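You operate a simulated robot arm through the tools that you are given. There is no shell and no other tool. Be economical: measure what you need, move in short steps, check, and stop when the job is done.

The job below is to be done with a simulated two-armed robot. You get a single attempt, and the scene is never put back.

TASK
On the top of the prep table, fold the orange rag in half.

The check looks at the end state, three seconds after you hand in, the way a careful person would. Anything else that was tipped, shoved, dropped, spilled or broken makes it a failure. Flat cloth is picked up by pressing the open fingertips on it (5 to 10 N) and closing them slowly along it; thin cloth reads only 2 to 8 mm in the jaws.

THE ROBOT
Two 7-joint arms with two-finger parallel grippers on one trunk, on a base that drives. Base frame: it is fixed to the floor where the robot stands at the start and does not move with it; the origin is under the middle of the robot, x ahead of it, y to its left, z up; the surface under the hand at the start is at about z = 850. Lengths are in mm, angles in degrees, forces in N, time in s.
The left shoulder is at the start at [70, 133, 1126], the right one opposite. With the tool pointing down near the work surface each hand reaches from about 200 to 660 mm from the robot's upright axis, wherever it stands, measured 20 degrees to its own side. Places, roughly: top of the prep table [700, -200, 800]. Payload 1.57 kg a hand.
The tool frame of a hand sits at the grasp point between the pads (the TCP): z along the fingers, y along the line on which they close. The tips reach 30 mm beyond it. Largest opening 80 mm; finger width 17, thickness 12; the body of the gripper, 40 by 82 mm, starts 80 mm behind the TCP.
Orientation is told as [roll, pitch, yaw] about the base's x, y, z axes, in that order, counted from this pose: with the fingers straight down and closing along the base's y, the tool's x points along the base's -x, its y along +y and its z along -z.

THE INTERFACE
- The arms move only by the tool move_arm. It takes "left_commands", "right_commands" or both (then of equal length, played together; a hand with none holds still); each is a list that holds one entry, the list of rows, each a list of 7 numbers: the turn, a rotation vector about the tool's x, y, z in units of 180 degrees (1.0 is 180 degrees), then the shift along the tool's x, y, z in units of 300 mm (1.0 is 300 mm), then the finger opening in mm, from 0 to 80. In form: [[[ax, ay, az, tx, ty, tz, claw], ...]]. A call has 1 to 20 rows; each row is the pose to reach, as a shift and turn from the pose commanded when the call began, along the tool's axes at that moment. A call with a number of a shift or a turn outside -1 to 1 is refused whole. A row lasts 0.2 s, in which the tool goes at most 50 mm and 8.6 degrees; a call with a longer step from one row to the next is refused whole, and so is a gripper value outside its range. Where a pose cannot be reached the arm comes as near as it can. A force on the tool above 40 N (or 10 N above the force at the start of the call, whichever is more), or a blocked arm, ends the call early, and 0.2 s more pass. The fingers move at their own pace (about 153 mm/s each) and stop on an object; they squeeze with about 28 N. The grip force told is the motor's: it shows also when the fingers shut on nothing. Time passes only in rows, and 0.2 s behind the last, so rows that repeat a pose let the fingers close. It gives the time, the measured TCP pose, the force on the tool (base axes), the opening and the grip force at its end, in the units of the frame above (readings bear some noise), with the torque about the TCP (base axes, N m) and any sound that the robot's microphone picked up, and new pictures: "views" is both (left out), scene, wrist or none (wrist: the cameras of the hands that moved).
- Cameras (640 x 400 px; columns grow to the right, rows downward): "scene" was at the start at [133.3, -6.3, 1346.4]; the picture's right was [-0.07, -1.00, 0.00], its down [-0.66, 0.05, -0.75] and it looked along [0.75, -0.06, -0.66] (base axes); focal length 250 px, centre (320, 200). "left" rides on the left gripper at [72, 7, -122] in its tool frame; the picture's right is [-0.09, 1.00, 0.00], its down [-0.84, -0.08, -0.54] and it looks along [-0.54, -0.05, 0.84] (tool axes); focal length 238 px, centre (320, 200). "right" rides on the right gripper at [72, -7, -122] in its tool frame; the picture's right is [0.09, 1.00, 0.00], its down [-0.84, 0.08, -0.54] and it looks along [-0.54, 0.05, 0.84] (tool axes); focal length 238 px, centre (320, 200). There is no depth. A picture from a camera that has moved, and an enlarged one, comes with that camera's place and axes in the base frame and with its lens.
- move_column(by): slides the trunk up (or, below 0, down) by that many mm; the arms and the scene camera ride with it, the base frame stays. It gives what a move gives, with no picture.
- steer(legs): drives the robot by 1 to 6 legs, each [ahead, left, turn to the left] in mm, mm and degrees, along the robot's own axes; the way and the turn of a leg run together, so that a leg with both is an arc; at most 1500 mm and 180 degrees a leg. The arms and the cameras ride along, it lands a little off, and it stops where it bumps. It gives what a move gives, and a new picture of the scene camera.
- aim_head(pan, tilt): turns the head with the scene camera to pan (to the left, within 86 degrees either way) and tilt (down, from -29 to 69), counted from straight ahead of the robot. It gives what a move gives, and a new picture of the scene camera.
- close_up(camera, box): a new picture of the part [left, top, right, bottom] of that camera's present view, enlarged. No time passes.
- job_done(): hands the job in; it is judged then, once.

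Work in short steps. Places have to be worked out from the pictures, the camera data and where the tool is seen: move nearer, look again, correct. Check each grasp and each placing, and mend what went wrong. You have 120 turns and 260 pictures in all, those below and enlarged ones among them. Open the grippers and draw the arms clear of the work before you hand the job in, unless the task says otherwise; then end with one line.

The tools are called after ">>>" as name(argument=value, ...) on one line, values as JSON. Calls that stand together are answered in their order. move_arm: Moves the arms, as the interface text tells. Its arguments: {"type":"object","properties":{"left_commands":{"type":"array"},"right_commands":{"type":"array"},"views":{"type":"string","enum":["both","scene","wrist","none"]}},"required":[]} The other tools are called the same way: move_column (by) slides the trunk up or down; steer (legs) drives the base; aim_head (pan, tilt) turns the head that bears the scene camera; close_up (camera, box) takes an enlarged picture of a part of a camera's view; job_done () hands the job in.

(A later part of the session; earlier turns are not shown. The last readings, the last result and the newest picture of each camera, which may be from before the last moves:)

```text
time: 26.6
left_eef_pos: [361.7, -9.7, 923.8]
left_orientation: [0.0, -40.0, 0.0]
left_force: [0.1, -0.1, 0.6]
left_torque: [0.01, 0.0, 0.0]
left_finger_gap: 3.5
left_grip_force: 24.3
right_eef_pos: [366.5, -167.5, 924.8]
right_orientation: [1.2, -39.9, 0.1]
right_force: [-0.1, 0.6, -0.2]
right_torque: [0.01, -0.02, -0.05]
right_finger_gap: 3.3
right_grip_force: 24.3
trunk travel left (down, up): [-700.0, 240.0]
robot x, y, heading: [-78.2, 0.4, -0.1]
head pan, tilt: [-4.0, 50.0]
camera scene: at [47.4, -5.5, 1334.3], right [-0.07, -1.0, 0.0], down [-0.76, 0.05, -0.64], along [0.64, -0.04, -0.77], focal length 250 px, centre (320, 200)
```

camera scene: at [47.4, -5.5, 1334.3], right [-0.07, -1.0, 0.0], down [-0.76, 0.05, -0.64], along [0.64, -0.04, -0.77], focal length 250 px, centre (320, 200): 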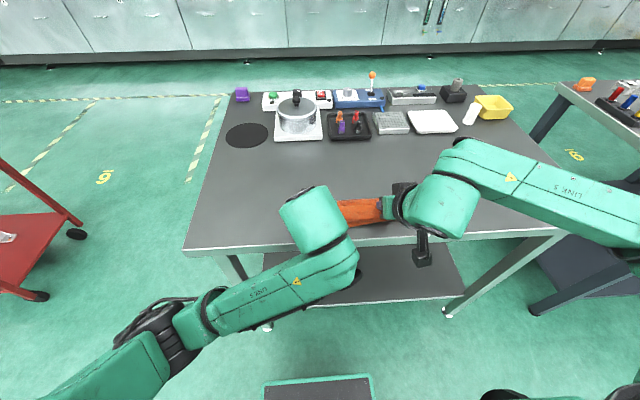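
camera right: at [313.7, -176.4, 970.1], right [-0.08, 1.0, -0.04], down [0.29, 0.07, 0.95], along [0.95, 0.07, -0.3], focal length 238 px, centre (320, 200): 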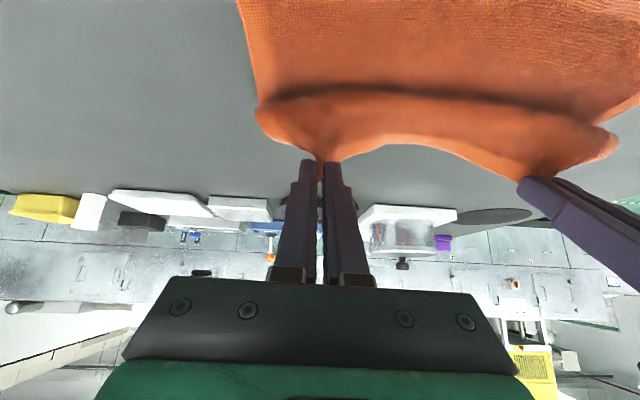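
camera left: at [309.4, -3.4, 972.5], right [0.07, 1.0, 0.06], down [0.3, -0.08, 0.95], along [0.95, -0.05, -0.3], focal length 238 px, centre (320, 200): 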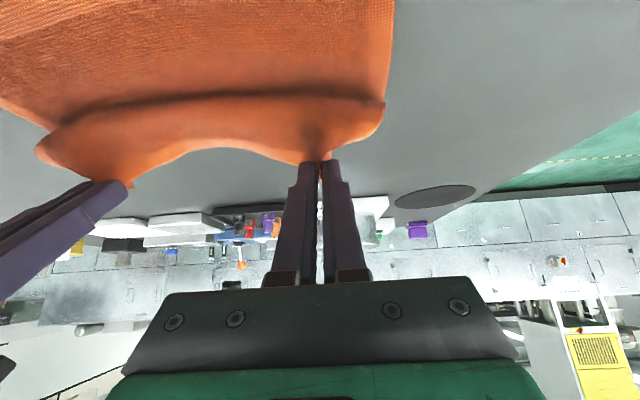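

Positions are as planned: TCP x≈362 left and 366 right. I'll lower straight down with a little more tilt.

>>> move_arm(left_commands=[[[0, -0.01, 0, 0.019, 0, 0.018, 0], [0, -0.02, 0, 0.037, 0, 0.036, 0], [0, -0.03, 0, 0.056, 0, 0.054, 0], [0, -0.04, 0, 0.074, 0, 0.073, 0]]], right_commands=[[[0, -0.01, 0, 0.019, -0.003, 0.018, 0], [0, -0.02, 0, 0.037, -0.006, 0.036, 0], [0, -0.03, 0, 0.056, -0.009, 0.054, 0], [0, -0.04, 0, 0.074, -0.012, 0.073, 0]]])

```text
time: 27.6
left_eef_pos: [359.9, -9.7, 893.4]
left_orientation: [0.0, -47.2, 0.0]
left_force: [0.3, -0.3, 0.7]
left_torque: [-0.02, 0.0, 0.01]
left_finger_gap: 3.4
left_grip_force: 25.2
right_eef_pos: [363.5, -171.1, 893.5]
right_orientation: [1.3, -47.1, -0.3]
right_force: [0.3, -0.4, -0.2]
right_torque: [-0.01, 0.02, 0.02]
right_finger_gap: 3.8
right_grip_force: 24.4
trunk travel left (down, up): [-700.0, 240.0]
robot x, y, heading: [-78.4, 1.1, -0.1]
head pan, tilt: [-4.0, 50.0]
camera scene: at [47.0, -5.5, 1334.4], right [-0.07, -1.0, 0.0], down [-0.76, 0.05, -0.64], along [0.64, -0.04, -0.77], focal length 250 px, centre (320, 200)
camera right: at [226.1, -179.5, 922.6], right [-0.08, 1.0, -0.05], down [0.17, 0.06, 0.98], along [0.98, 0.07, -0.17], focal length 238 px, centre (320, 200)
camera left: at [222.1, -3.3, 924.7], right [0.06, 1.0, 0.07], down [0.17, -0.08, 0.98], along [0.98, -0.05, -0.18], focal length 238 px, centre (320, 200)
```

scene: 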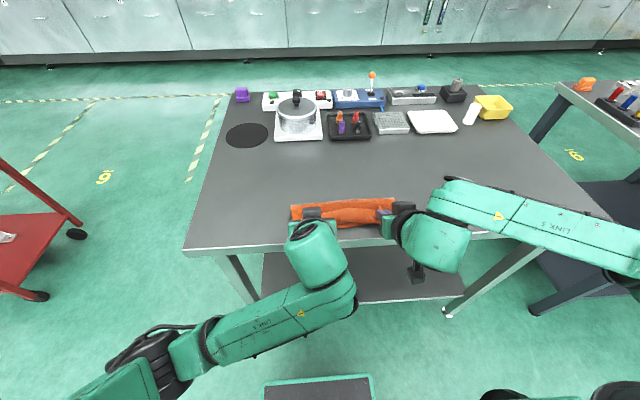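
right: 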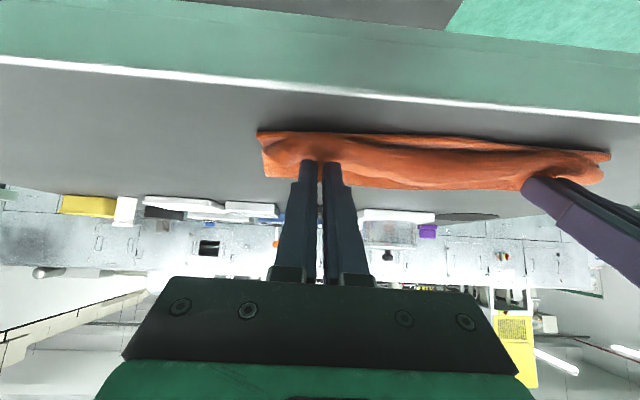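
left: 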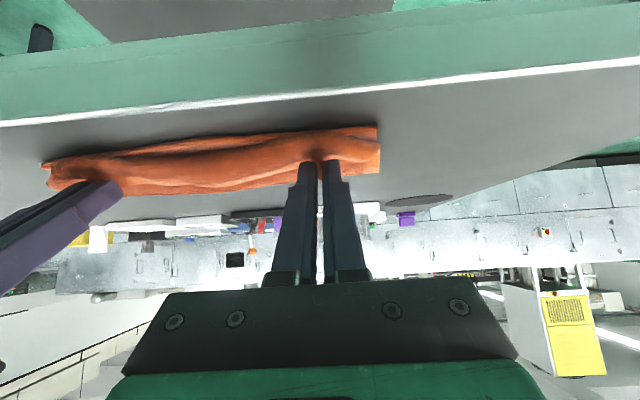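

The edge sits just above the near edge of the rag. I'll open slowly while sliding outward to spread the corners, then withdraw along the finger axis, back and up.

>>> move_arm(left_commands=[[[0, 0, 0, 0.008, 0, 0.008, 3], [0, 0, 0, 0.008, 0.008, 0.008, 8], [0, 0, 0, 0.008, 0.016, 0.008, 13], [0, 0, 0, 0.008, 0.026, 0.008, 18], [0, 0, 0, 0.008, 0.036, 0.008, 24], [0, 0, 0, 0.008, 0.042, 0.008, 30], [0, 0, 0, 0.008, 0.042, -0.03, 30], [0, 0, 0, 0.0, 0.042, -0.1, 30], [0, 0, 0, -0.05, 0.042, -0.2, 30], [0, 0, 0, -0.15, 0.042, -0.3, 30]]], right_commands=[[[0, 0, 0, 0.008, 0, 0.008, 3], [0, 0, 0, 0.008, -0.008, 0.008, 8], [0, 0, 0, 0.008, -0.016, 0.008, 13], [0, 0, 0, 0.008, -0.026, 0.008, 18], [0, 0, 0, 0.008, -0.036, 0.008, 24], [0, 0, 0, 0.008, -0.042, 0.008, 30], [0, 0, 0, 0.008, -0.042, -0.03, 30], [0, 0, 0, 0.0, -0.042, -0.1, 30], [0, 0, 0, -0.05, -0.042, -0.2, 30], [0, 0, 0, -0.15, -0.042, -0.3, 30]]])

```text
time: 29.8
left_eef_pos: [325.3, 4.6, 988.5]
left_orientation: [0.1, -47.1, -0.1]
left_force: [-0.1, -0.2, 0.1]
left_torque: [-0.06, -0.02, -0.01]
left_finger_gap: 30.0
left_grip_force: 0.0
right_eef_pos: [326.9, -185.6, 987.2]
right_orientation: [1.3, -47.1, -0.2]
right_force: [0.2, 0.1, -0.5]
right_torque: [-0.01, 0.0, 0.0]
right_finger_gap: 29.9
right_grip_force: 0.2
right hand out of reach, approached as far as the arm can: row 9
trunk travel left (down, up): [-700.0, 240.0]
robot x, y, heading: [-76.4, -5.4, -0.3]
head pan, tilt: [-4.0, 50.0]
camera scene: at [46.4, -6.4, 1334.3], right [-0.07, -1.0, 0.0], down [-0.76, 0.05, -0.64], along [0.64, -0.04, -0.77], focal length 250 px, centre (320, 200)
camera right: at [189.8, -194.7, 1016.8], right [-0.08, 1.0, -0.05], down [0.17, 0.06, 0.98], along [0.98, 0.07, -0.18], focal length 238 px, centre (320, 200)
camera left: at [186.1, 9.7, 1019.5], right [0.06, 1.0, 0.07], down [0.17, -0.08, 0.98], along [0.98, -0.05, -0.18], focal length 238 px, centre (320, 200)
```

scene: 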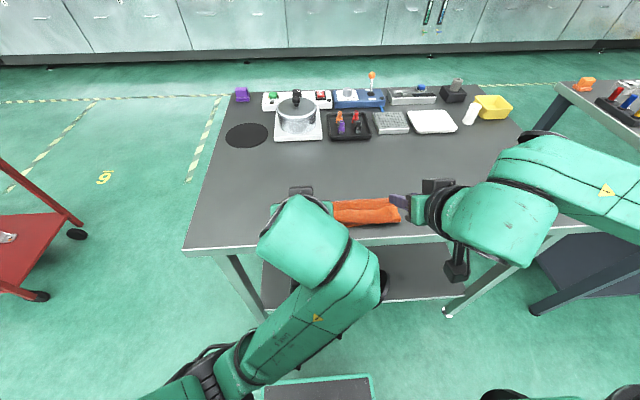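
right: 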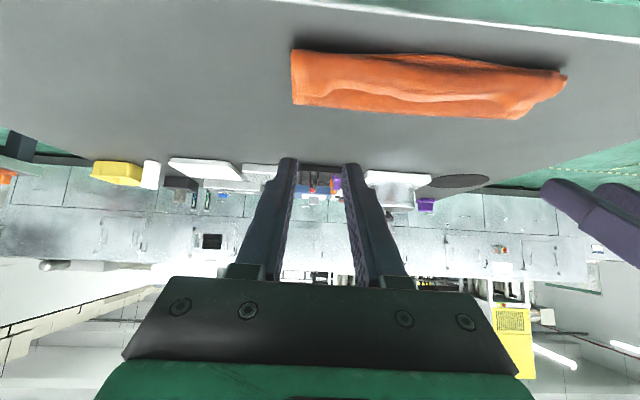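
left: 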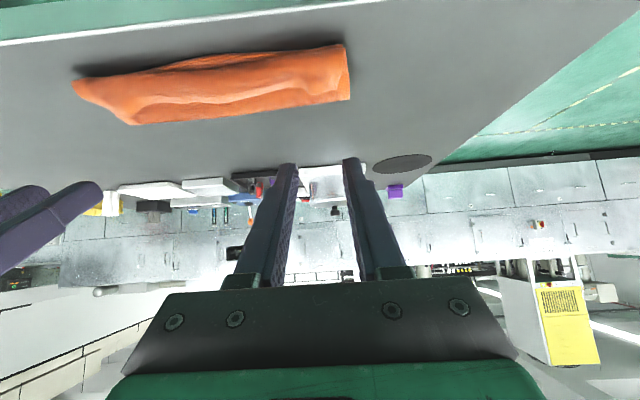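

It looks folded, with a bump along the middle. I'll move the arms up and outward, untilting them, for a clear look.

>>> move_arm(left_commands=[[[0, 0.032, 0, -0.018, 0.06, -0.017, 30], [0, 0.065, 0, -0.036, 0.125, -0.034, 30], [0, 0.098, 0, -0.054, 0.19, -0.051, 30], [0, 0.13, 0, -0.072, 0.25, -0.068, 30], [0, 0.163, 0, -0.09, 0.31, -0.085, 30], [0, 0.196, 0, -0.108, 0.375, -0.102, 30], [0, 0.228, 0, -0.126, 0.44, -0.119, 30], [0, 0.261, 0, -0.146, 0.5, -0.137, 30]]], right_commands=[[[0, 0.032, 0, -0.018, -0.06, -0.017, 30], [0, 0.065, 0, -0.036, -0.125, -0.034, 30], [0, 0.098, 0, -0.054, -0.19, -0.051, 30], [0, 0.13, 0, -0.072, -0.25, -0.068, 30], [0, 0.163, 0, -0.09, -0.31, -0.085, 30], [0, 0.196, 0, -0.108, -0.375, -0.102, 30], [0, 0.228, 0, -0.126, -0.44, -0.119, 30], [0, 0.261, 0, -0.146, -0.5, -0.137, 30]]], views="scene")

>>> close_up(camera="scene", box=[270, 180, 430, 260])

```text
time: 30.3
left_eef_pos: [337.1, 85.5, 963.3]
left_orientation: [17.3, -38.5, -7.5]
left_force: [0.0, 0.6, 0.2]
left_torque: [0.01, -0.02, -0.06]
left_finger_gap: 29.9
left_grip_force: 0.0
left hand out of reach, approached as far as the arm can: row 2
right_eef_pos: [327.7, -212.0, 996.6]
right_orientation: [1.1, -38.6, 0.0]
right_force: [0.0, 0.3, -1.0]
right_torque: [-0.04, -0.01, -0.02]
right_finger_gap: 29.8
right_grip_force: 0.1
trunk travel left (down, up): [-700.0, 240.0]
robot x, y, heading: [-74.0, 1.3, 0.2]
head pan, tilt: [-4.0, 50.0]
stopped in row 2 (left hand): the arm was blocked; the commanded pose is now the measured one
camera scene: at [47.4, -5.3, 1334.3], right [-0.07, -1.0, 0.0], down [-0.76, 0.05, -0.64], along [0.64, -0.04, -0.77], focal length 250 px, centre (320, 200)
```

scene: 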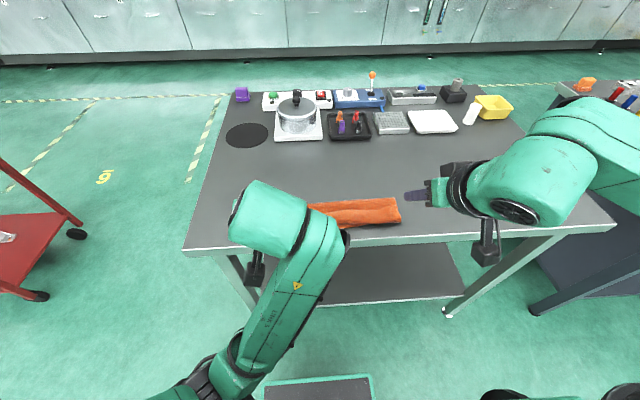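

```text
4.00 times, centred on (350, 220) of scene
camera zoom: at [47.4, -5.3, 1334.3], right [-0.07, -1.0, 0.0], down [-0.76, 0.05, -0.64], along [0.64, -0.04, -0.77], focal length 1001 px, centre (200, 120)
```

zoom: 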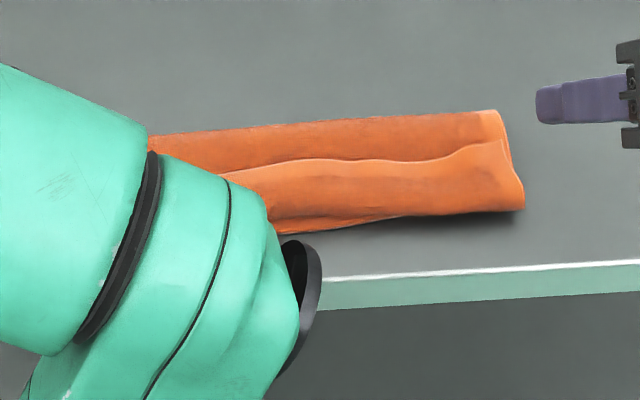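

The left arm ran into a joint limit at that tilt. I'll back the base away another 150 mm, with the arms well above the table, to get a clear view.

>>> steer(legs=[[-150, 0, 0]])

>>> close_up(camera="scene", box=[240, 120, 440, 220])

```text
time: 31.7
left_eef_pos: [186.6, 86.6, 963.1]
left_orientation: [17.2, -38.5, -7.3]
left_force: [-0.6, 0.1, -0.1]
left_torque: [0.05, 0.0, -0.01]
left_finger_gap: 30.3
left_grip_force: 0.1
right_eef_pos: [178.5, -211.7, 996.6]
right_orientation: [1.1, -38.6, 0.0]
right_force: [-0.3, -0.1, -1.0]
right_torque: [-0.01, 0.0, -0.01]
right_finger_gap: 30.0
right_grip_force: 0.0
trunk travel left (down, up): [-700.0, 240.0]
robot x, y, heading: [-228.1, -0.7, 0.0]
head pan, tilt: [-4.0, 50.0]
camera scene: at [-102.4, -5.6, 1334.2], right [-0.07, -1.0, 0.0], down [-0.76, 0.05, -0.64], along [0.64, -0.04, -0.77], focal length 250 px, centre (320, 200)
```

scene: 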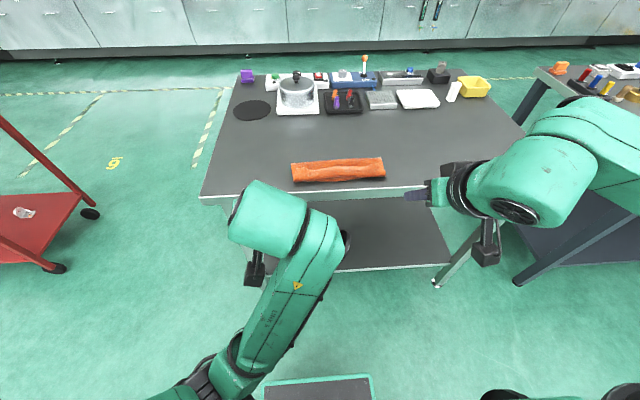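

```text
3.20 times, centred on (340, 170) of scene
camera zoom: at [-102.4, -5.6, 1334.2], right [-0.07, -1.0, 0.0], down [-0.76, 0.05, -0.64], along [0.64, -0.04, -0.77], focal length 801 px, centre (256, 296)
```

zoom: 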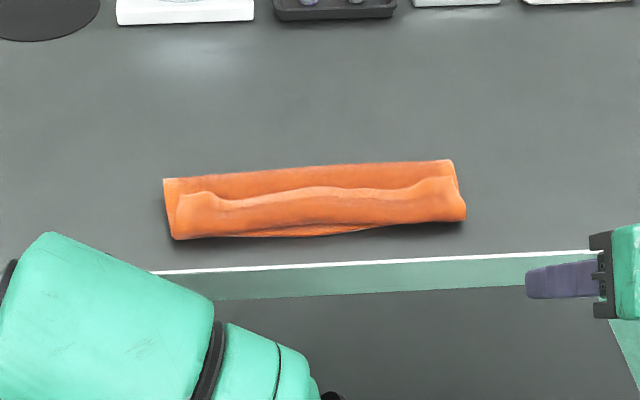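

The near edge of the bottom layer is intact at x≈371 and the fold line is near x≈452. About 20 mm of the top edge has flipped back as a flap. I'll straighten the wrists in free space, then use the fingers as a rake to flip it out.

>>> move_arm(left_commands=[[[0.011, 0.031, -0.001, -0.03, -0.008, -0.003, 60], [0.022, 0.062, -0.002, -0.06, -0.017, -0.007, 80], [0.033, 0.093, -0.003, -0.089, -0.025, -0.01, 80], [0.045, 0.124, -0.004, -0.119, -0.034, -0.014, 80], [0.056, 0.155, -0.005, -0.149, -0.042, -0.017, 80], [0.067, 0.186, -0.006, -0.178, -0.051, -0.021, 80], [0.078, 0.217, -0.007, -0.208, -0.059, -0.024, 80]]], right_commands=[[[0.001, 0.031, 0, -0.022, 0, 0.011, 60], [0.002, 0.061, 0, -0.043, 0, 0.022, 80], [0.003, 0.092, 0, -0.065, 0, 0.033, 80], [0.004, 0.122, 0, -0.086, 0, 0.045, 80], [0.004, 0.153, 0, -0.108, 0, 0.056, 80], [0.005, 0.183, 0, -0.129, 0, 0.067, 80], [0.006, 0.214, 0, -0.151, 0, 0.078, 80]]], views="wrist")

```text
time: 32.2
left_eef_pos: [199.0, 139.2, 939.1]
left_orientation: [28.3, -29.6, -10.0]
left_force: [0.5, 0.0, 0.3]
left_torque: [-0.03, 0.0, -0.03]
left_finger_gap: 80.0
left_grip_force: 0.2
left hand out of reach, approached as far as the arm can: row 2
right_eef_pos: [189.1, -210.9, 997.3]
right_orientation: [0.8, -31.8, 0.3]
right_force: [0.6, -1.3, 1.0]
right_torque: [0.01, 0.0, 0.05]
right_finger_gap: 80.0
right_grip_force: 0.0
trunk travel left (down, up): [-700.0, 240.0]
robot x, y, heading: [-232.4, -0.5, 0.1]
head pan, tilt: [-4.0, 50.0]
stopped in row 2 (left hand): the arm was blocked; the commanded pose is now the measured one
camera right: at [64.8, -219.4, 1062.4], right [-0.09, 1.0, -0.04], down [0.42, 0.07, 0.9], along [0.9, 0.06, -0.43], focal length 238 px, centre (320, 200)
camera left: at [74.5, 107.3, 1001.1], right [0.0, 0.89, 0.46], down [0.45, -0.41, 0.8], along [0.89, 0.2, -0.4], focal length 238 px, centre (320, 200)
```

right: 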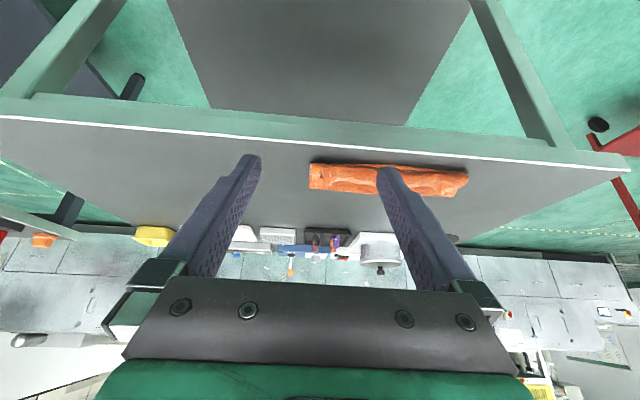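
left: 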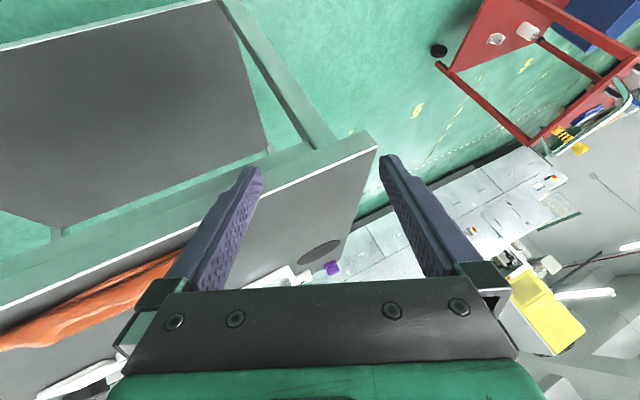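

The left arm is stuck near a wrist limit. I'll translate it up and forward, without turning it, into freer space; the right hand finishes untilting separately.

>>> move_arm(left_commands=[[[0, 0, 0, -0.052, 0.006, -0.021, 80], [0, 0, 0, -0.104, 0.011, -0.043, 80], [0, 0, 0, -0.157, 0.017, -0.064, 80], [0, 0, 0, -0.209, 0.023, -0.085, 80], [0, 0, 0, -0.261, 0.028, -0.107, 80], [0, 0, 0, -0.313, 0.034, -0.128, 80]]], views="scene")

>>> move_arm(right_commands=[[[0, 0.03, 0, -0.022, 0, 0.011, 80], [0, 0.06, 0, -0.043, 0, 0.022, 80], [0, 0.09, 0, -0.065, 0, 0.033, 80], [0, 0.12, 0, -0.086, 0, 0.045, 80], [0, 0.15, 0, -0.108, 0, 0.056, 80], [0, 0.177, 0, -0.129, 0, 0.067, 80]]], views="wrist")

```text
time: 33.0
left_eef_pos: [223.6, 171.3, 967.1]
left_orientation: [37.8, -27.6, -11.6]
left_force: [0.3, -0.3, 0.2]
left_torque: [0.0, 0.0, 0.02]
left_finger_gap: 80.0
left_grip_force: 0.0
right_eef_pos: [186.4, -211.3, 997.9]
right_orientation: [0.8, -32.1, 0.1]
right_force: [-0.1, -0.8, -0.5]
right_torque: [-0.02, 0.04, 0.03]
right_finger_gap: 79.8
right_grip_force: 0.1
trunk travel left (down, up): [-700.0, 240.0]
robot x, y, heading: [-227.5, -2.6, -0.2]
head pan, tilt: [-4.0, 50.0]
stopped in row 3 (left hand): the arm was blocked; the commanded pose is now the measured one
camera scene: at [-103.7, -5.8, 1334.4], right [-0.07, -1.0, 0.0], down [-0.76, 0.05, -0.64], along [0.64, -0.04, -0.77], focal length 250 px, centre (320, 200)
```

scene: 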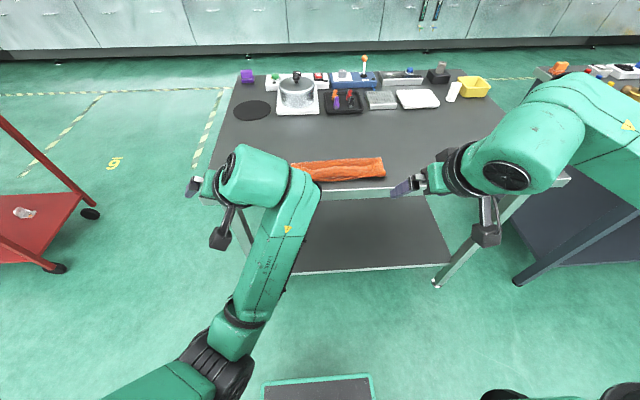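

```text
time: 34.4
left_eef_pos: [224.6, 170.7, 966.4]
left_orientation: [37.8, -27.6, -11.5]
left_force: [0.2, -0.2, -0.1]
left_torque: [0.01, -0.03, -0.01]
left_finger_gap: 80.2
left_grip_force: 0.0
right_eef_pos: [230.1, -211.2, 999.9]
right_orientation: [0.7, -0.1, 0.5]
right_force: [0.4, 0.7, -0.3]
right_torque: [-0.06, 0.03, 0.0]
right_finger_gap: 79.8
right_grip_force: 0.1
trunk travel left (down, up): [-700.0, 240.0]
robot x, y, heading: [-228.9, 4.9, 0.1]
head pan, tilt: [-4.0, 50.0]
camera right: at [160.0, -220.0, 1122.0], right [-0.1, 0.99, 0.01], down [0.84, 0.08, 0.54], along [0.54, 0.07, -0.84], focal length 238 px, centre (320, 200)
```

right: 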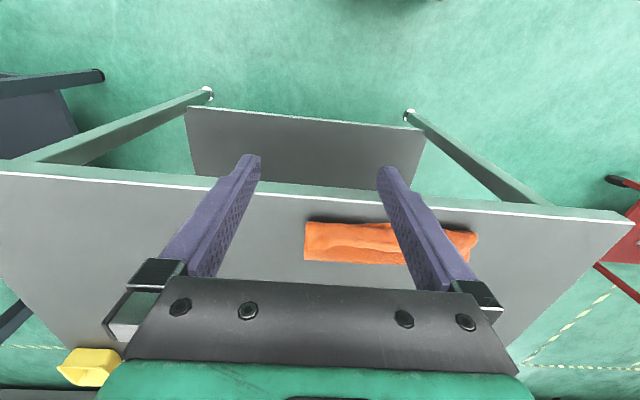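

The right hand is upright again. I'll try rotating the left one upright in place.

>>> move_arm(left_commands=[[[0.027, 0.024, -0.001, 0, 0, 0, 80], [0.054, 0.048, -0.003, 0, 0, 0, 80], [0.081, 0.072, -0.004, 0, 0, 0, 80], [0.109, 0.095, -0.006, 0, 0, 0, 80], [0.136, 0.119, -0.007, 0, 0, 0, 80], [0.163, 0.143, -0.009, 0, 0, 0, 80], [0.19, 0.167, -0.01, 0, 0, 0, 80]]], views="scene")

```text
time: 35.0
left_eef_pos: [226.7, 229.1, 965.6]
left_orientation: [38.0, -20.7, -6.4]
left_force: [-0.4, -0.4, 0.7]
left_torque: [0.02, -0.02, -0.02]
left_finger_gap: 80.0
left_grip_force: 0.1
left hand out of reach, approached as far as the arm can: row 2
right_eef_pos: [230.9, -211.4, 1001.3]
right_orientation: [0.7, -0.1, 0.6]
right_force: [0.5, -0.4, -0.1]
right_torque: [-0.01, -0.01, -0.01]
right_finger_gap: 80.1
right_grip_force: 0.0
trunk travel left (down, up): [-700.0, 240.0]
robot x, y, heading: [-230.4, 2.6, 0.1]
head pan, tilt: [-4.0, 50.0]
stopped in row 2 (left hand): the arm was blocked; the commanded pose is now the measured one
camera scene: at [-102.8, -5.0, 1334.3], right [-0.07, -1.0, 0.0], down [-0.76, 0.05, -0.64], along [0.64, -0.04, -0.77], focal length 250 px, centre (320, 200)
```

scene: 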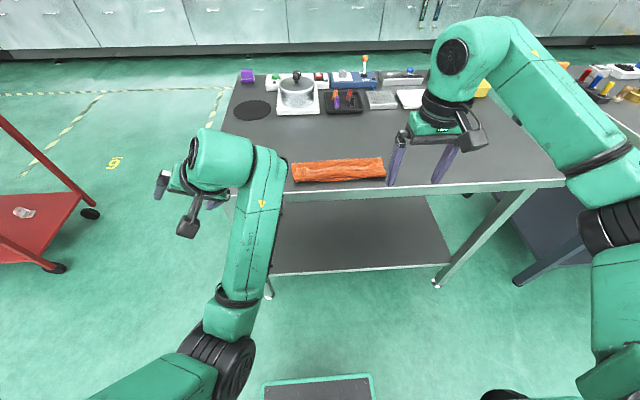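

It is easing gradually. I'll repeat with a slight raise.

>>> move_arm(left_commands=[[[0.029, 0.017, 0, -0.01, 0.016, -0.021, 80], [0.058, 0.035, 0.001, -0.02, 0.033, -0.042, 80], [0.087, 0.052, 0.002, -0.03, 0.049, -0.063, 80], [0.115, 0.07, 0.002, -0.04, 0.066, -0.084, 80], [0.144, 0.087, 0.003, -0.05, 0.082, -0.105, 80], [0.173, 0.105, 0.003, -0.06, 0.099, -0.126, 80], [0.202, 0.122, 0.004, -0.07, 0.115, -0.147, 80]]], views="none")

```text
time: 36.6
left_eef_pos: [292.3, 277.8, 1025.8]
left_orientation: [0.8, -0.5, -0.3]
left_force: [0.0, 0.3, 1.0]
left_torque: [0.0, -0.02, -0.02]
left_finger_gap: 80.0
left_grip_force: 0.1
left hand out of reach, approached as far as the arm can: row 2, 3, 4, 5, 6, 7
right_eef_pos: [229.6, -211.4, 1001.5]
right_orientation: [0.7, -0.2, 0.6]
right_force: [-0.1, 0.0, 0.2]
right_torque: [0.02, 0.0, -0.02]
right_finger_gap: 79.8
right_grip_force: 0.1
trunk travel left (down, up): [-700.0, 240.0]
robot x, y, heading: [-226.9, 0.5, 0.2]
head pan, tilt: [-4.0, 50.0]
```

The left hand is upright now. I'll drive forward 130 mm so the rag is in comfortable reach.

>>> steer(legs=[[130, 0, 0]])

>>> close_up(camera="scene", box=[270, 160, 430, 260])

>>> close_up(camera="right", box=[280, 60, 600, 260])

```text
time: 37.9
left_eef_pos: [424.0, 277.0, 1026.8]
left_orientation: [0.6, -0.6, -0.1]
left_force: [-0.4, 0.1, -0.2]
left_torque: [0.0, -0.01, 0.02]
left_finger_gap: 79.9
left_grip_force: 0.0
right_eef_pos: [361.8, -212.3, 1001.6]
right_orientation: [0.7, -0.2, 0.5]
right_force: [-0.6, -0.3, 0.4]
right_torque: [-0.04, -0.01, -0.02]
right_finger_gap: 80.1
right_grip_force: 0.0
trunk travel left (down, up): [-700.0, 240.0]
robot x, y, heading: [-99.0, 1.3, -0.2]
head pan, tilt: [-4.0, 50.0]
camera scene: at [26.7, -5.5, 1334.5], right [-0.07, -1.0, 0.0], down [-0.76, 0.05, -0.64], along [0.64, -0.04, -0.77], focal length 250 px, centre (320, 200)
```

scene: 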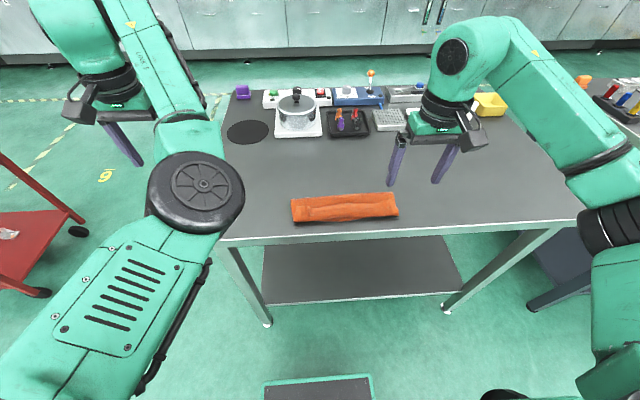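

```text
4.00 times, centred on (350, 210) of scene
camera zoom: at [26.7, -5.5, 1334.5], right [-0.07, -1.0, 0.0], down [-0.76, 0.05, -0.64], along [0.64, -0.04, -0.77], focal length 1001 px, centre (200, 160)
```

zoom: 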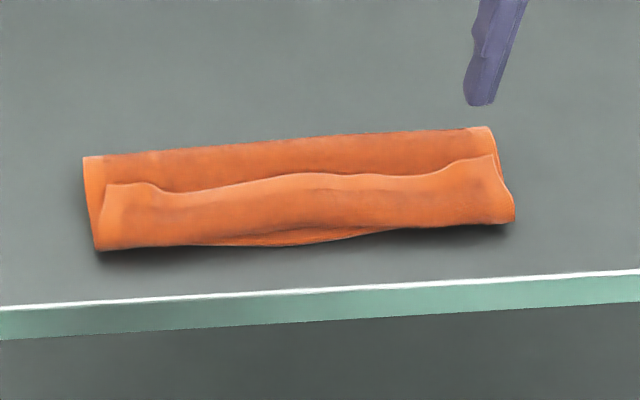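

```text
2.00 times, centred on (440, 160) of right
camera zoom: at [289.3, -220.5, 1122.8], right [-0.1, 0.99, 0.01], down [0.83, 0.08, 0.55], along [0.54, 0.06, -0.84], focal length 477 px, centre (80, 280)
```

zoom: 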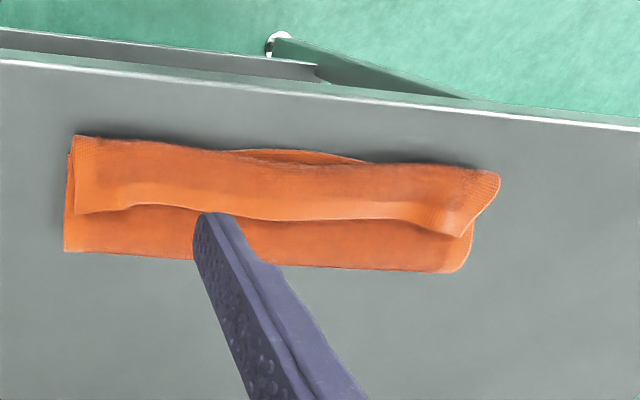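

The flap is about 35 mm wide (free edge x≈402, fold x≈440, near edge x≈366). I plan to scoop under the flap edge with tilted open fingers and flip it toward the robot. First I'll drive 95 mm closer, which gives reach for that tilt.

>>> steer(legs=[[95, 0, 0]])

```text
time: 39.0
left_eef_pos: [517.3, 278.0, 1025.2]
left_orientation: [0.7, -0.5, 0.0]
left_force: [0.0, 0.7, 0.5]
left_torque: [0.0, 0.01, 0.03]
left_finger_gap: 79.9
left_grip_force: 0.2
right_eef_pos: [454.3, -212.6, 1001.3]
right_orientation: [0.8, -0.3, 0.7]
right_force: [-0.1, 0.0, -0.5]
right_torque: [0.02, 0.04, -0.01]
right_finger_gap: 79.9
right_grip_force: 0.0
trunk travel left (down, up): [-700.0, 240.0]
robot x, y, heading: [-9.7, 1.9, 0.2]
head pan, tilt: [-4.0, 50.0]
camera scene: at [121.0, -5.3, 1334.5], right [-0.07, -1.0, 0.0], down [-0.76, 0.05, -0.64], along [0.64, -0.04, -0.77], focal length 250 px, centre (320, 200)
```

scene: 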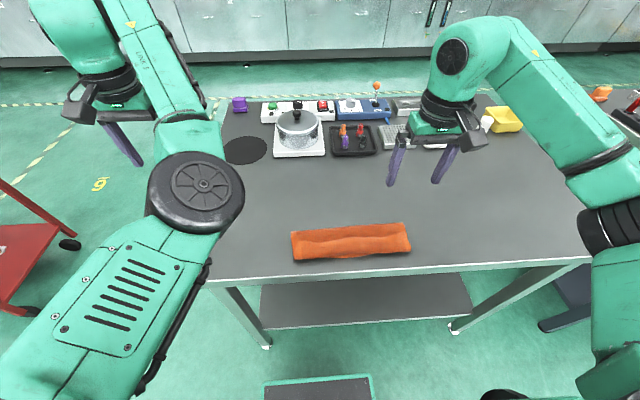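

I'll use vertical open fingers as a four-point rake. First I bring both hands over the band between the flap edge (x≈402) and the fold (x≈436).

>>> move_arm(left_commands=[[[0, 0, 0, 0.03, -0.097, 0.02, 80], [0, 0, 0, 0.06, -0.195, 0.05, 80], [0, 0, 0, 0.095, -0.293, 0.1, 80], [0, 0, 0, 0.127, -0.39, 0.15, 80], [0, 0, 0, 0.158, -0.488, 0.2, 80], [0, 0, 0, 0.19, -0.586, 0.25, 80], [0, 0, 0, 0.222, -0.684, 0.3, 80], [0, 0, 0, 0.254, -0.78, 0.34, 80], [0, 0, 0, 0.286, -0.88, 0.37, 80], [0, 0, 0, 0.317, -0.977, 0.4, 80]]], right_commands=[[[0, 0, 0, 0.01, 0.015, 0.03, 80], [0, 0, 0, 0.02, 0.03, 0.06, 80], [0, 0, 0, 0.03, 0.046, 0.09, 80], [0, 0, 0, 0.04, 0.062, 0.12, 80], [0, 0, 0, 0.05, 0.077, 0.16, 80], [0, 0, 0, 0.06, 0.093, 0.2, 80], [0, 0, 0, 0.07, 0.108, 0.24, 80], [0, 0, 0, 0.08, 0.124, 0.27, 80], [0, 0, 0, 0.09, 0.14, 0.3, 80], [0, 0, 0, 0.1, 0.155, 0.32, 80]]])

```text
time: 40.8
left_eef_pos: [528.9, 92.7, 882.0]
left_orientation: [2.7, -4.3, 3.4]
left_force: [-2.7, 7.0, 11.3]
left_torque: [-0.27, 0.16, -0.26]
left_finger_gap: 73.5
left_grip_force: 0.1
left hand out of reach, approached as far as the arm can: row 1, 2, 3, 4, 5, 6, 7, 8
right_eef_pos: [430.3, -172.3, 923.4]
right_orientation: [0.6, -0.3, 0.6]
right_force: [0.5, -0.3, 0.4]
right_torque: [0.01, -0.01, -0.03]
right_finger_gap: 80.2
right_grip_force: 0.1
trunk travel left (down, up): [-700.0, 240.0]
robot x, y, heading: [-4.7, -2.3, 0.2]
head pan, tilt: [-4.0, 50.0]
stopped in row 8 (left hand): the force on the tool passed its limit at 62 N (the readings are from after the stop); the commanded pose is now the measured one
camera scene: at [119.7, -2.4, 1334.7], right [-0.07, -1.0, 0.0], down [-0.76, 0.05, -0.64], along [0.64, -0.04, -0.76], focal length 250 px, centre (320, 200)
camera right: at [359.4, -180.9, 1044.6], right [-0.1, 0.99, 0.01], down [0.83, 0.08, 0.55], along [0.54, 0.06, -0.84], focal length 238 px, centre (320, 200)
camera left: at [446.8, 88.4, 999.6], right [0.03, 1.0, 0.05], down [0.8, -0.05, 0.6], along [0.6, 0.03, -0.8], focal length 238 px, centre (320, 200)
```

scene: 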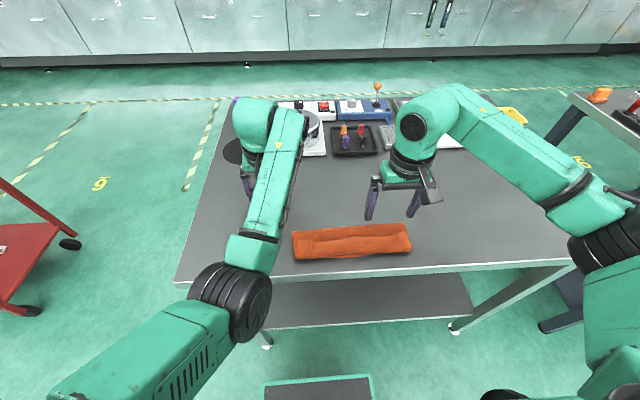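
right: 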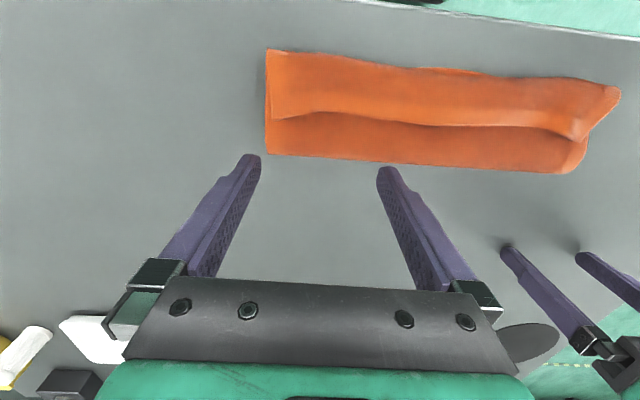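
left: 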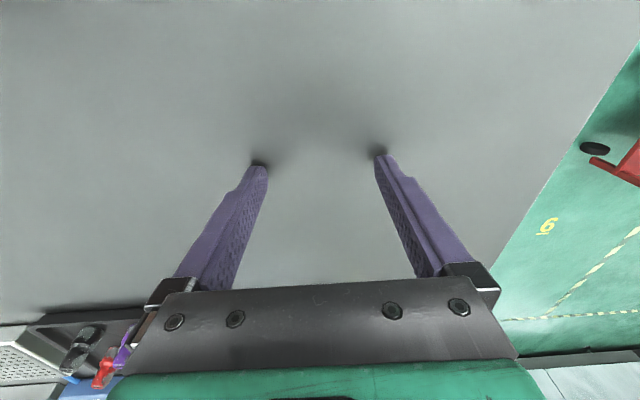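

The left hand drifted and touched bare table, away from everything else. I'll raise it and check its freedom.

>>> move_arm(left_commands=[[[0, 0, 0, 0, 0, -0.05, 80], [0, 0, 0, 0, 0, -0.12, 80], [0, 0, 0, 0, 0, -0.2, 80], [0, 0, 0, 0, 0, -0.3, 80], [0, 0, 0, 0, 0, -0.4, 80]]], views="scene")

```text
time: 42.0
left_eef_pos: [573.0, 79.1, 991.2]
left_orientation: [2.6, -4.2, 3.2]
left_force: [-0.4, -0.2, -0.1]
left_torque: [-0.02, 0.02, 0.0]
left_finger_gap: 79.9
left_grip_force: 0.0
left hand out of reach, approached as far as the arm can: row 2, 3, 4, 5
right_eef_pos: [432.1, -175.8, 922.9]
right_orientation: [0.7, -0.2, 0.6]
right_force: [-0.5, -0.5, 0.7]
right_torque: [0.03, 0.01, 0.03]
right_finger_gap: 80.0
right_grip_force: 0.0
trunk travel left (down, up): [-700.0, 240.0]
robot x, y, heading: [-5.1, 1.9, 0.4]
head pan, tilt: [-4.0, 50.0]
camera scene: at [121.7, -5.3, 1334.3], right [-0.07, -1.0, 0.0], down [-0.76, 0.05, -0.64], along [0.64, -0.04, -0.77], focal length 250 px, centre (320, 200)
```

scene: 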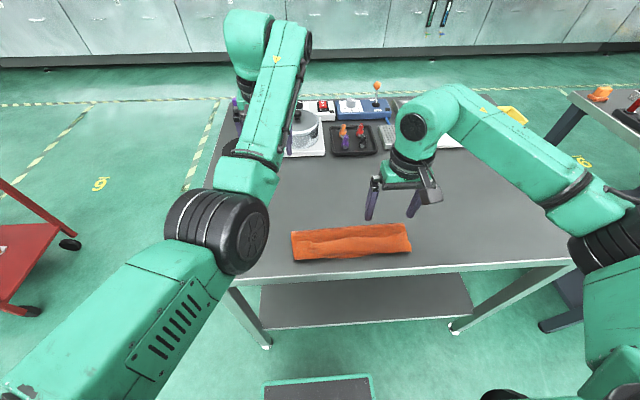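

The left arm is in a poor elbow posture. I'll retract it toward its start region, back, up and outward, to recover.

>>> move_arm(left_commands=[[[0, 0, 0, 0.06, 0.03, -0.029, 80], [0, 0, 0, 0.119, 0.06, -0.058, 80], [0, 0, 0, 0.179, 0.089, -0.086, 80], [0, 0, 0, 0.238, 0.118, -0.115, 80], [0, 0, 0, 0.298, 0.148, -0.144, 80], [0, 0, 0, 0.358, 0.178, -0.172, 80], [0, 0, 0, 0.417, 0.207, -0.2, 80], [0, 0, 0, 0.477, 0.237, -0.23, 80]]], views="scene")

```text
time: 43.8
left_eef_pos: [574.1, 144.1, 1070.0]
left_orientation: [2.7, -4.2, 3.2]
left_force: [0.1, 0.5, 0.0]
left_torque: [-0.03, 0.0, 0.0]
left_finger_gap: 79.9
left_grip_force: 0.1
left hand out of reach, approached as far as the arm can: row 1, 2, 3, 4, 5, 6, 7, 8
right_eef_pos: [431.9, -174.7, 922.9]
right_orientation: [0.7, -0.2, 0.6]
right_force: [-0.3, -0.6, -1.0]
right_torque: [0.03, -0.03, 0.03]
right_finger_gap: 80.0
right_grip_force: 0.0
trunk travel left (down, up): [-700.0, 240.0]
robot x, y, heading: [-4.0, 2.5, 0.2]
head pan, tilt: [-4.0, 50.0]
camera scene: at [121.1, -4.7, 1334.4], right [-0.07, -1.0, 0.0], down [-0.76, 0.05, -0.64], along [0.64, -0.04, -0.77], focal length 250 px, centre (320, 200)
```

scene: 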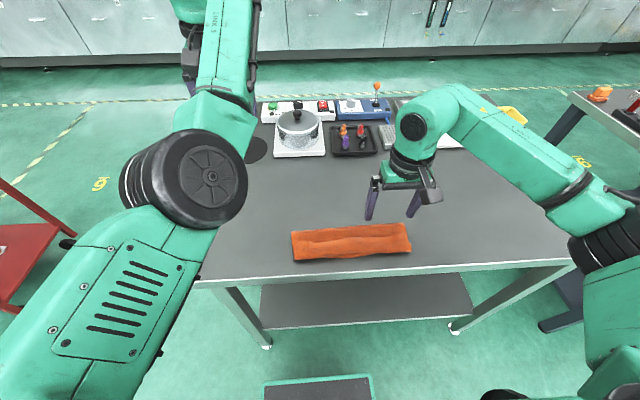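

It can't come back upright from this posture. I'll tilt the fingers forward while retracting, which should free the wrist.

>>> move_arm(left_commands=[[[0, -0.04, 0, 0.03, 0, 0, 80], [0, -0.08, 0, 0.06, 0, 0, 80], [0, -0.12, 0, 0.1, 0, 0, 80], [0, -0.16, 0, 0.15, 0, 0, 80], [0, -0.2, 0, 0.2, 0, 0, 80], [0, -0.24, 0, 0.26, 0, 0, 80], [0, -0.28, 0, 0.32, 0, 0, 80], [0, -0.28, 0, 0.4, 0, 0, 80], [0, -0.28, 0, 0.48, 0, 0, 80], [0, -0.28, 0, 0.56, 0, 0, 80]]], views="scene")

```text
time: 45.6
left_eef_pos: [476.4, 155.4, 1138.3]
left_orientation: [15.8, -66.0, -6.6]
left_force: [-0.3, 0.7, 0.4]
left_torque: [0.02, -0.04, -0.02]
left_finger_gap: 80.0
left_grip_force: 0.0
left hand out of reach, approached as far as the arm can: row 1, 2, 3, 4
right_eef_pos: [431.6, -175.2, 921.9]
right_orientation: [0.7, -0.2, 0.6]
right_force: [0.5, -0.9, 0.6]
right_torque: [0.0, 0.05, 0.01]
right_finger_gap: 80.0
right_grip_force: 0.0
trunk travel left (down, up): [-700.0, 240.0]
robot x, y, heading: [-4.6, 1.0, 0.0]
head pan, tilt: [-4.0, 50.0]
stopped in row 8 (left hand): the arm was blocked; the commanded pose is now the measured one
camera scene: at [121.6, -5.5, 1334.4], right [-0.07, -1.0, 0.0], down [-0.76, 0.05, -0.64], along [0.64, -0.04, -0.77], focal length 250 px, centre (320, 200)
```

scene: 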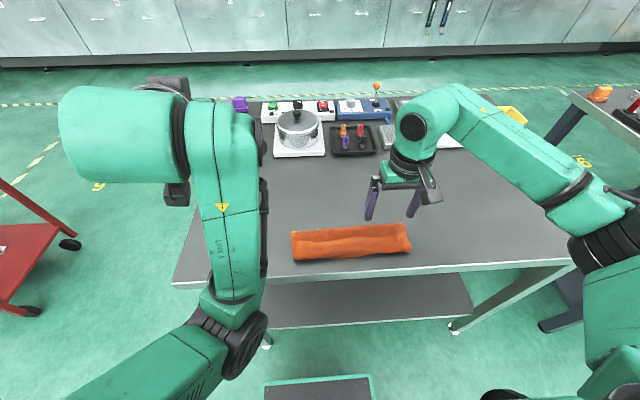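

Now the hand points forward and retracts, but the elbow sits on the inside. I'll turn the hand to point inward (yaw right) while moving it outward, to swing the elbow out again.

>>> move_arm(left_commands=[[[0.038, -0.005, 0.016, 0.001, 0.025, 0.004, 80], [0.076, -0.009, 0.032, 0.002, 0.05, 0.008, 80], [0.114, -0.014, 0.049, 0.003, 0.075, 0.012, 80], [0.152, -0.018, 0.065, 0.004, 0.1, 0.017, 80], [0.19, -0.023, 0.081, 0.005, 0.125, 0.021, 80], [0.228, -0.028, 0.098, 0.006, 0.15, 0.025, 80], [0.266, -0.032, 0.114, 0.008, 0.175, 0.03, 80], [0.304, -0.037, 0.13, 0.009, 0.197, 0.034, 80]]], views="scene")

```text
time: 47.4
left_eef_pos: [475.0, 215.4, 1137.4]
left_orientation: [15.0, -66.3, -66.1]
left_force: [-0.5, 0.6, 0.3]
left_torque: [0.01, -0.02, -0.02]
left_finger_gap: 80.0
left_grip_force: 0.1
right_eef_pos: [432.4, -174.1, 921.8]
right_orientation: [0.6, -0.2, 0.6]
right_force: [-0.6, -0.8, -0.3]
right_torque: [-0.03, 0.0, -0.02]
right_finger_gap: 79.9
right_grip_force: 0.1
trunk travel left (down, up): [-700.0, 240.0]
robot x, y, heading: [-5.9, 3.3, -0.1]
head pan, tilt: [-4.0, 50.0]
camera scene: at [122.6, -3.8, 1334.3], right [-0.07, -1.0, 0.0], down [-0.76, 0.05, -0.64], along [0.64, -0.04, -0.77], focal length 250 px, centre (320, 200)
```

scene: 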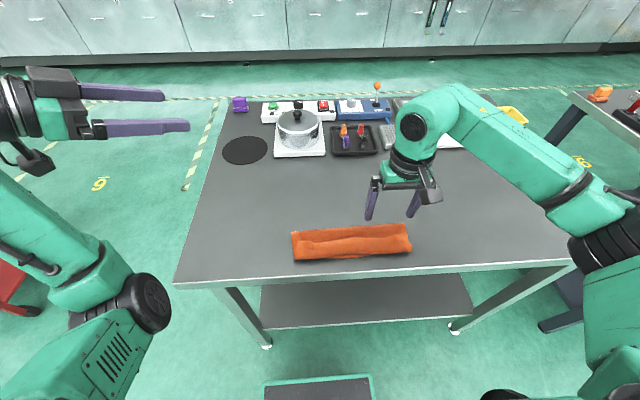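

The elbow has swung outside again. Now I'll bring the hand upright from this side.

>>> move_arm(left_commands=[[[-0.013, 0.033, -0.025, 0.002, -0.01, -0.007, 80], [-0.026, 0.065, -0.05, 0.004, -0.019, -0.014, 80], [-0.039, 0.098, -0.075, 0.006, -0.029, -0.022, 80], [-0.052, 0.131, -0.1, 0.008, -0.038, -0.029, 80], [-0.065, 0.164, -0.125, 0.01, -0.048, -0.036, 80], [-0.078, 0.196, -0.15, 0.012, -0.057, -0.043, 80], [-0.091, 0.229, -0.175, 0.014, -0.067, -0.05, 80], [-0.104, 0.262, -0.2, 0.016, -0.076, -0.057, 80], [-0.117, 0.295, -0.225, 0.018, -0.086, -0.065, 80], [-0.13, 0.327, -0.25, 0.02, -0.095, -0.072, 80], [-0.143, 0.36, -0.275, 0.022, -0.105, -0.079, 80]]], views="scene")

```text
time: 49.8
left_eef_pos: [435.5, 213.8, 1138.5]
left_orientation: [0.1, 0.1, 0.4]
left_force: [-0.4, 0.0, -0.1]
left_torque: [0.0, 0.03, -0.01]
left_finger_gap: 80.2
left_grip_force: 0.0
right_eef_pos: [432.3, -175.4, 922.3]
right_orientation: [0.8, -0.2, 0.6]
right_force: [1.6, -0.3, 0.2]
right_torque: [0.01, 0.0, 0.0]
right_finger_gap: 79.9
right_grip_force: 0.0
trunk travel left (down, up): [-700.0, 240.0]
robot x, y, heading: [-0.7, -1.2, 0.3]
head pan, tilt: [-4.0, 50.0]
camera scene: at [122.4, -5.9, 1334.3], right [-0.07, -1.0, 0.0], down [-0.76, 0.05, -0.64], along [0.64, -0.04, -0.77], focal length 250 px, centre (320, 200)
```

scene: 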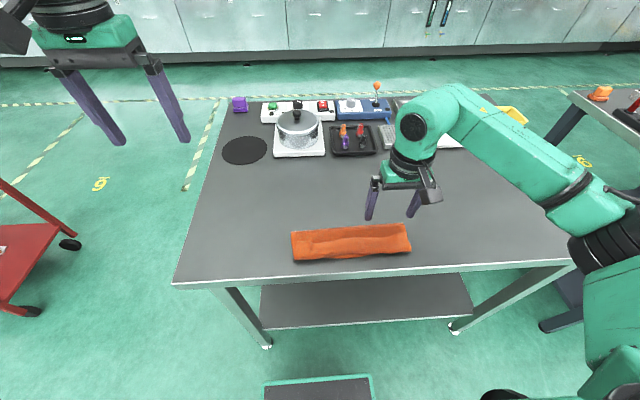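

Recovered. I'll bring the left hand over the rag to mirror the right one.

>>> move_arm(left_commands=[[[0, 0, 0, 0.005, -0.08, 0.04, 80], [0, 0, 0, 0.01, -0.16, 0.1, 80], [0, 0, 0, 0.015, -0.25, 0.18, 80], [0, 0, 0, 0.02, -0.34, 0.27, 80], [0, 0, 0, 0.025, -0.43, 0.36, 80], [0, 0, 0, 0.03, -0.52, 0.45, 80], [0, 0, 0, 0.035, -0.6, 0.55, 80], [0, 0, 0, 0.04, -0.68, 0.64, 80], [0, 0, 0, 0.045, -0.763, 0.72, 80]]], views="both")

```text
time: 51.8
left_eef_pos: [421.8, -15.4, 920.5]
left_orientation: [0.1, 0.0, 0.3]
left_force: [0.1, 0.7, 0.8]
left_torque: [0.03, -0.01, -0.03]
left_finger_gap: 80.2
left_grip_force: 0.1
right_eef_pos: [432.4, -175.9, 922.2]
right_orientation: [0.7, -0.2, 0.5]
right_force: [-0.5, -0.4, 0.4]
right_torque: [0.0, 0.01, -0.02]
right_finger_gap: 80.1
right_grip_force: 0.1
trunk travel left (down, up): [-700.0, 240.0]
robot x, y, heading: [-0.6, 1.1, 0.1]
head pan, tilt: [-4.0, 50.0]
camera scene: at [122.6, -6.4, 1334.3], right [-0.07, -1.0, 0.0], down [-0.76, 0.05, -0.64], along [0.64, -0.04, -0.77], focal length 250 px, centre (320, 200)
camera left: at [350.1, -9.6, 1043.2], right [0.09, 1.0, 0.0], down [0.84, -0.08, 0.54], along [0.54, -0.05, -0.84], focal length 238 px, centre (320, 200)
```

scene: 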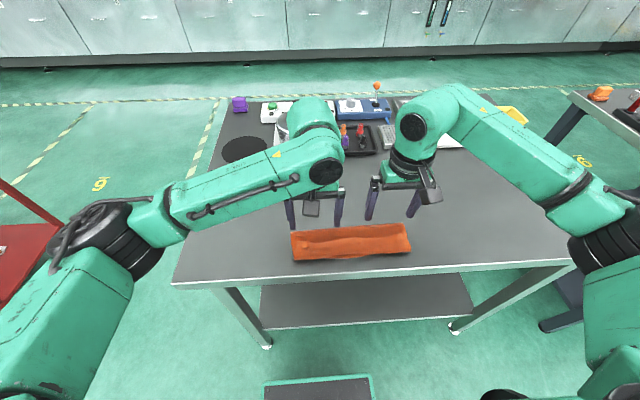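
left: 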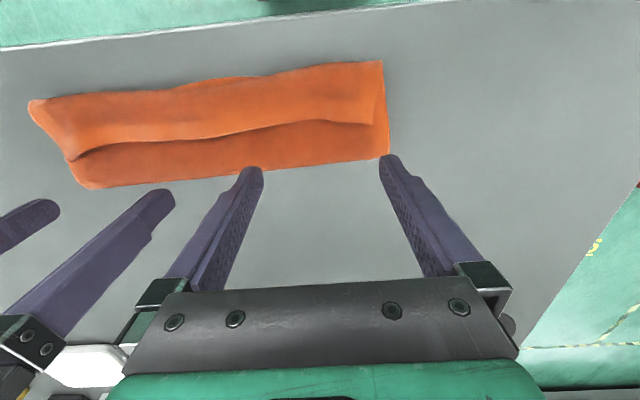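

The flap edge is at x≈402–406 and the fold at x≈431–438. I'll lower the rake between them, tips just at the top layer.

>>> move_arm(left_commands=[[[0, 0, 0, 0.015, 0, 0.02, 80], [0, 0, 0, 0.015, 0, 0.06, 80], [0, 0, 0, 0.015, 0, 0.09, 80], [0, 0, 0, 0.015, 0, 0.105, 80]]], right_commands=[[[0, 0, 0, 0.04, 0.025, 0.02, 80], [0, 0, 0, 0.04, 0.025, 0.06, 80], [0, 0, 0, 0.04, 0.025, 0.09, 80], [0, 0, 0, 0.04, 0.025, 0.111, 80]]], views="wrist")

```text
time: 52.8
left_eef_pos: [417.6, -14.5, 889.4]
left_orientation: [0.0, 0.1, 0.1]
left_force: [-0.7, 0.1, 1.5]
left_torque: [0.02, -0.01, -0.01]
left_finger_gap: 80.1
left_grip_force: 0.1
right_eef_pos: [419.7, -167.8, 889.3]
right_orientation: [0.8, -0.2, 0.6]
right_force: [-0.1, -0.1, 1.3]
right_torque: [0.01, -0.06, 0.01]
right_finger_gap: 79.9
right_grip_force: 0.1
trunk travel left (down, up): [-700.0, 240.0]
robot x, y, heading: [-4.8, 0.7, 0.1]
head pan, tilt: [-4.0, 50.0]
camera right: at [348.9, -175.7, 1010.5], right [-0.1, 0.99, 0.01], down [0.83, 0.08, 0.55], along [0.54, 0.07, -0.84], focal length 238 px, centre (320, 200)
camera left: at [345.4, -8.3, 1012.6], right [0.09, 1.0, 0.0], down [0.84, -0.08, 0.54], along [0.54, -0.05, -0.84], focal length 238 px, centre (320, 200)
```

right: 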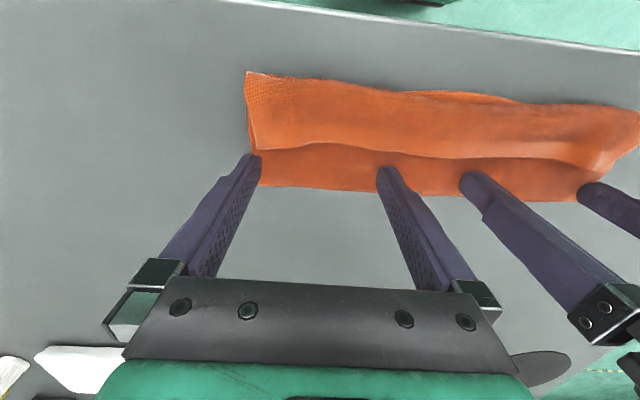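
left: 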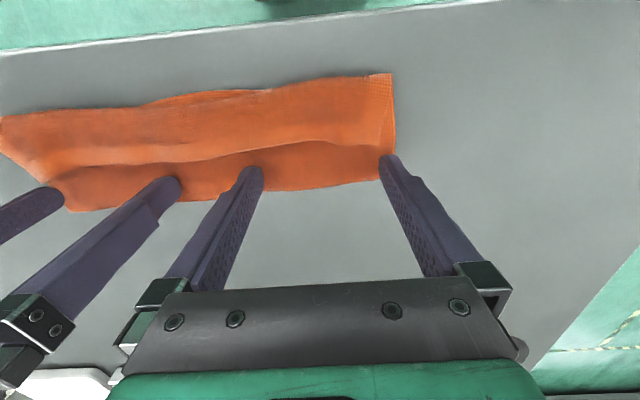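

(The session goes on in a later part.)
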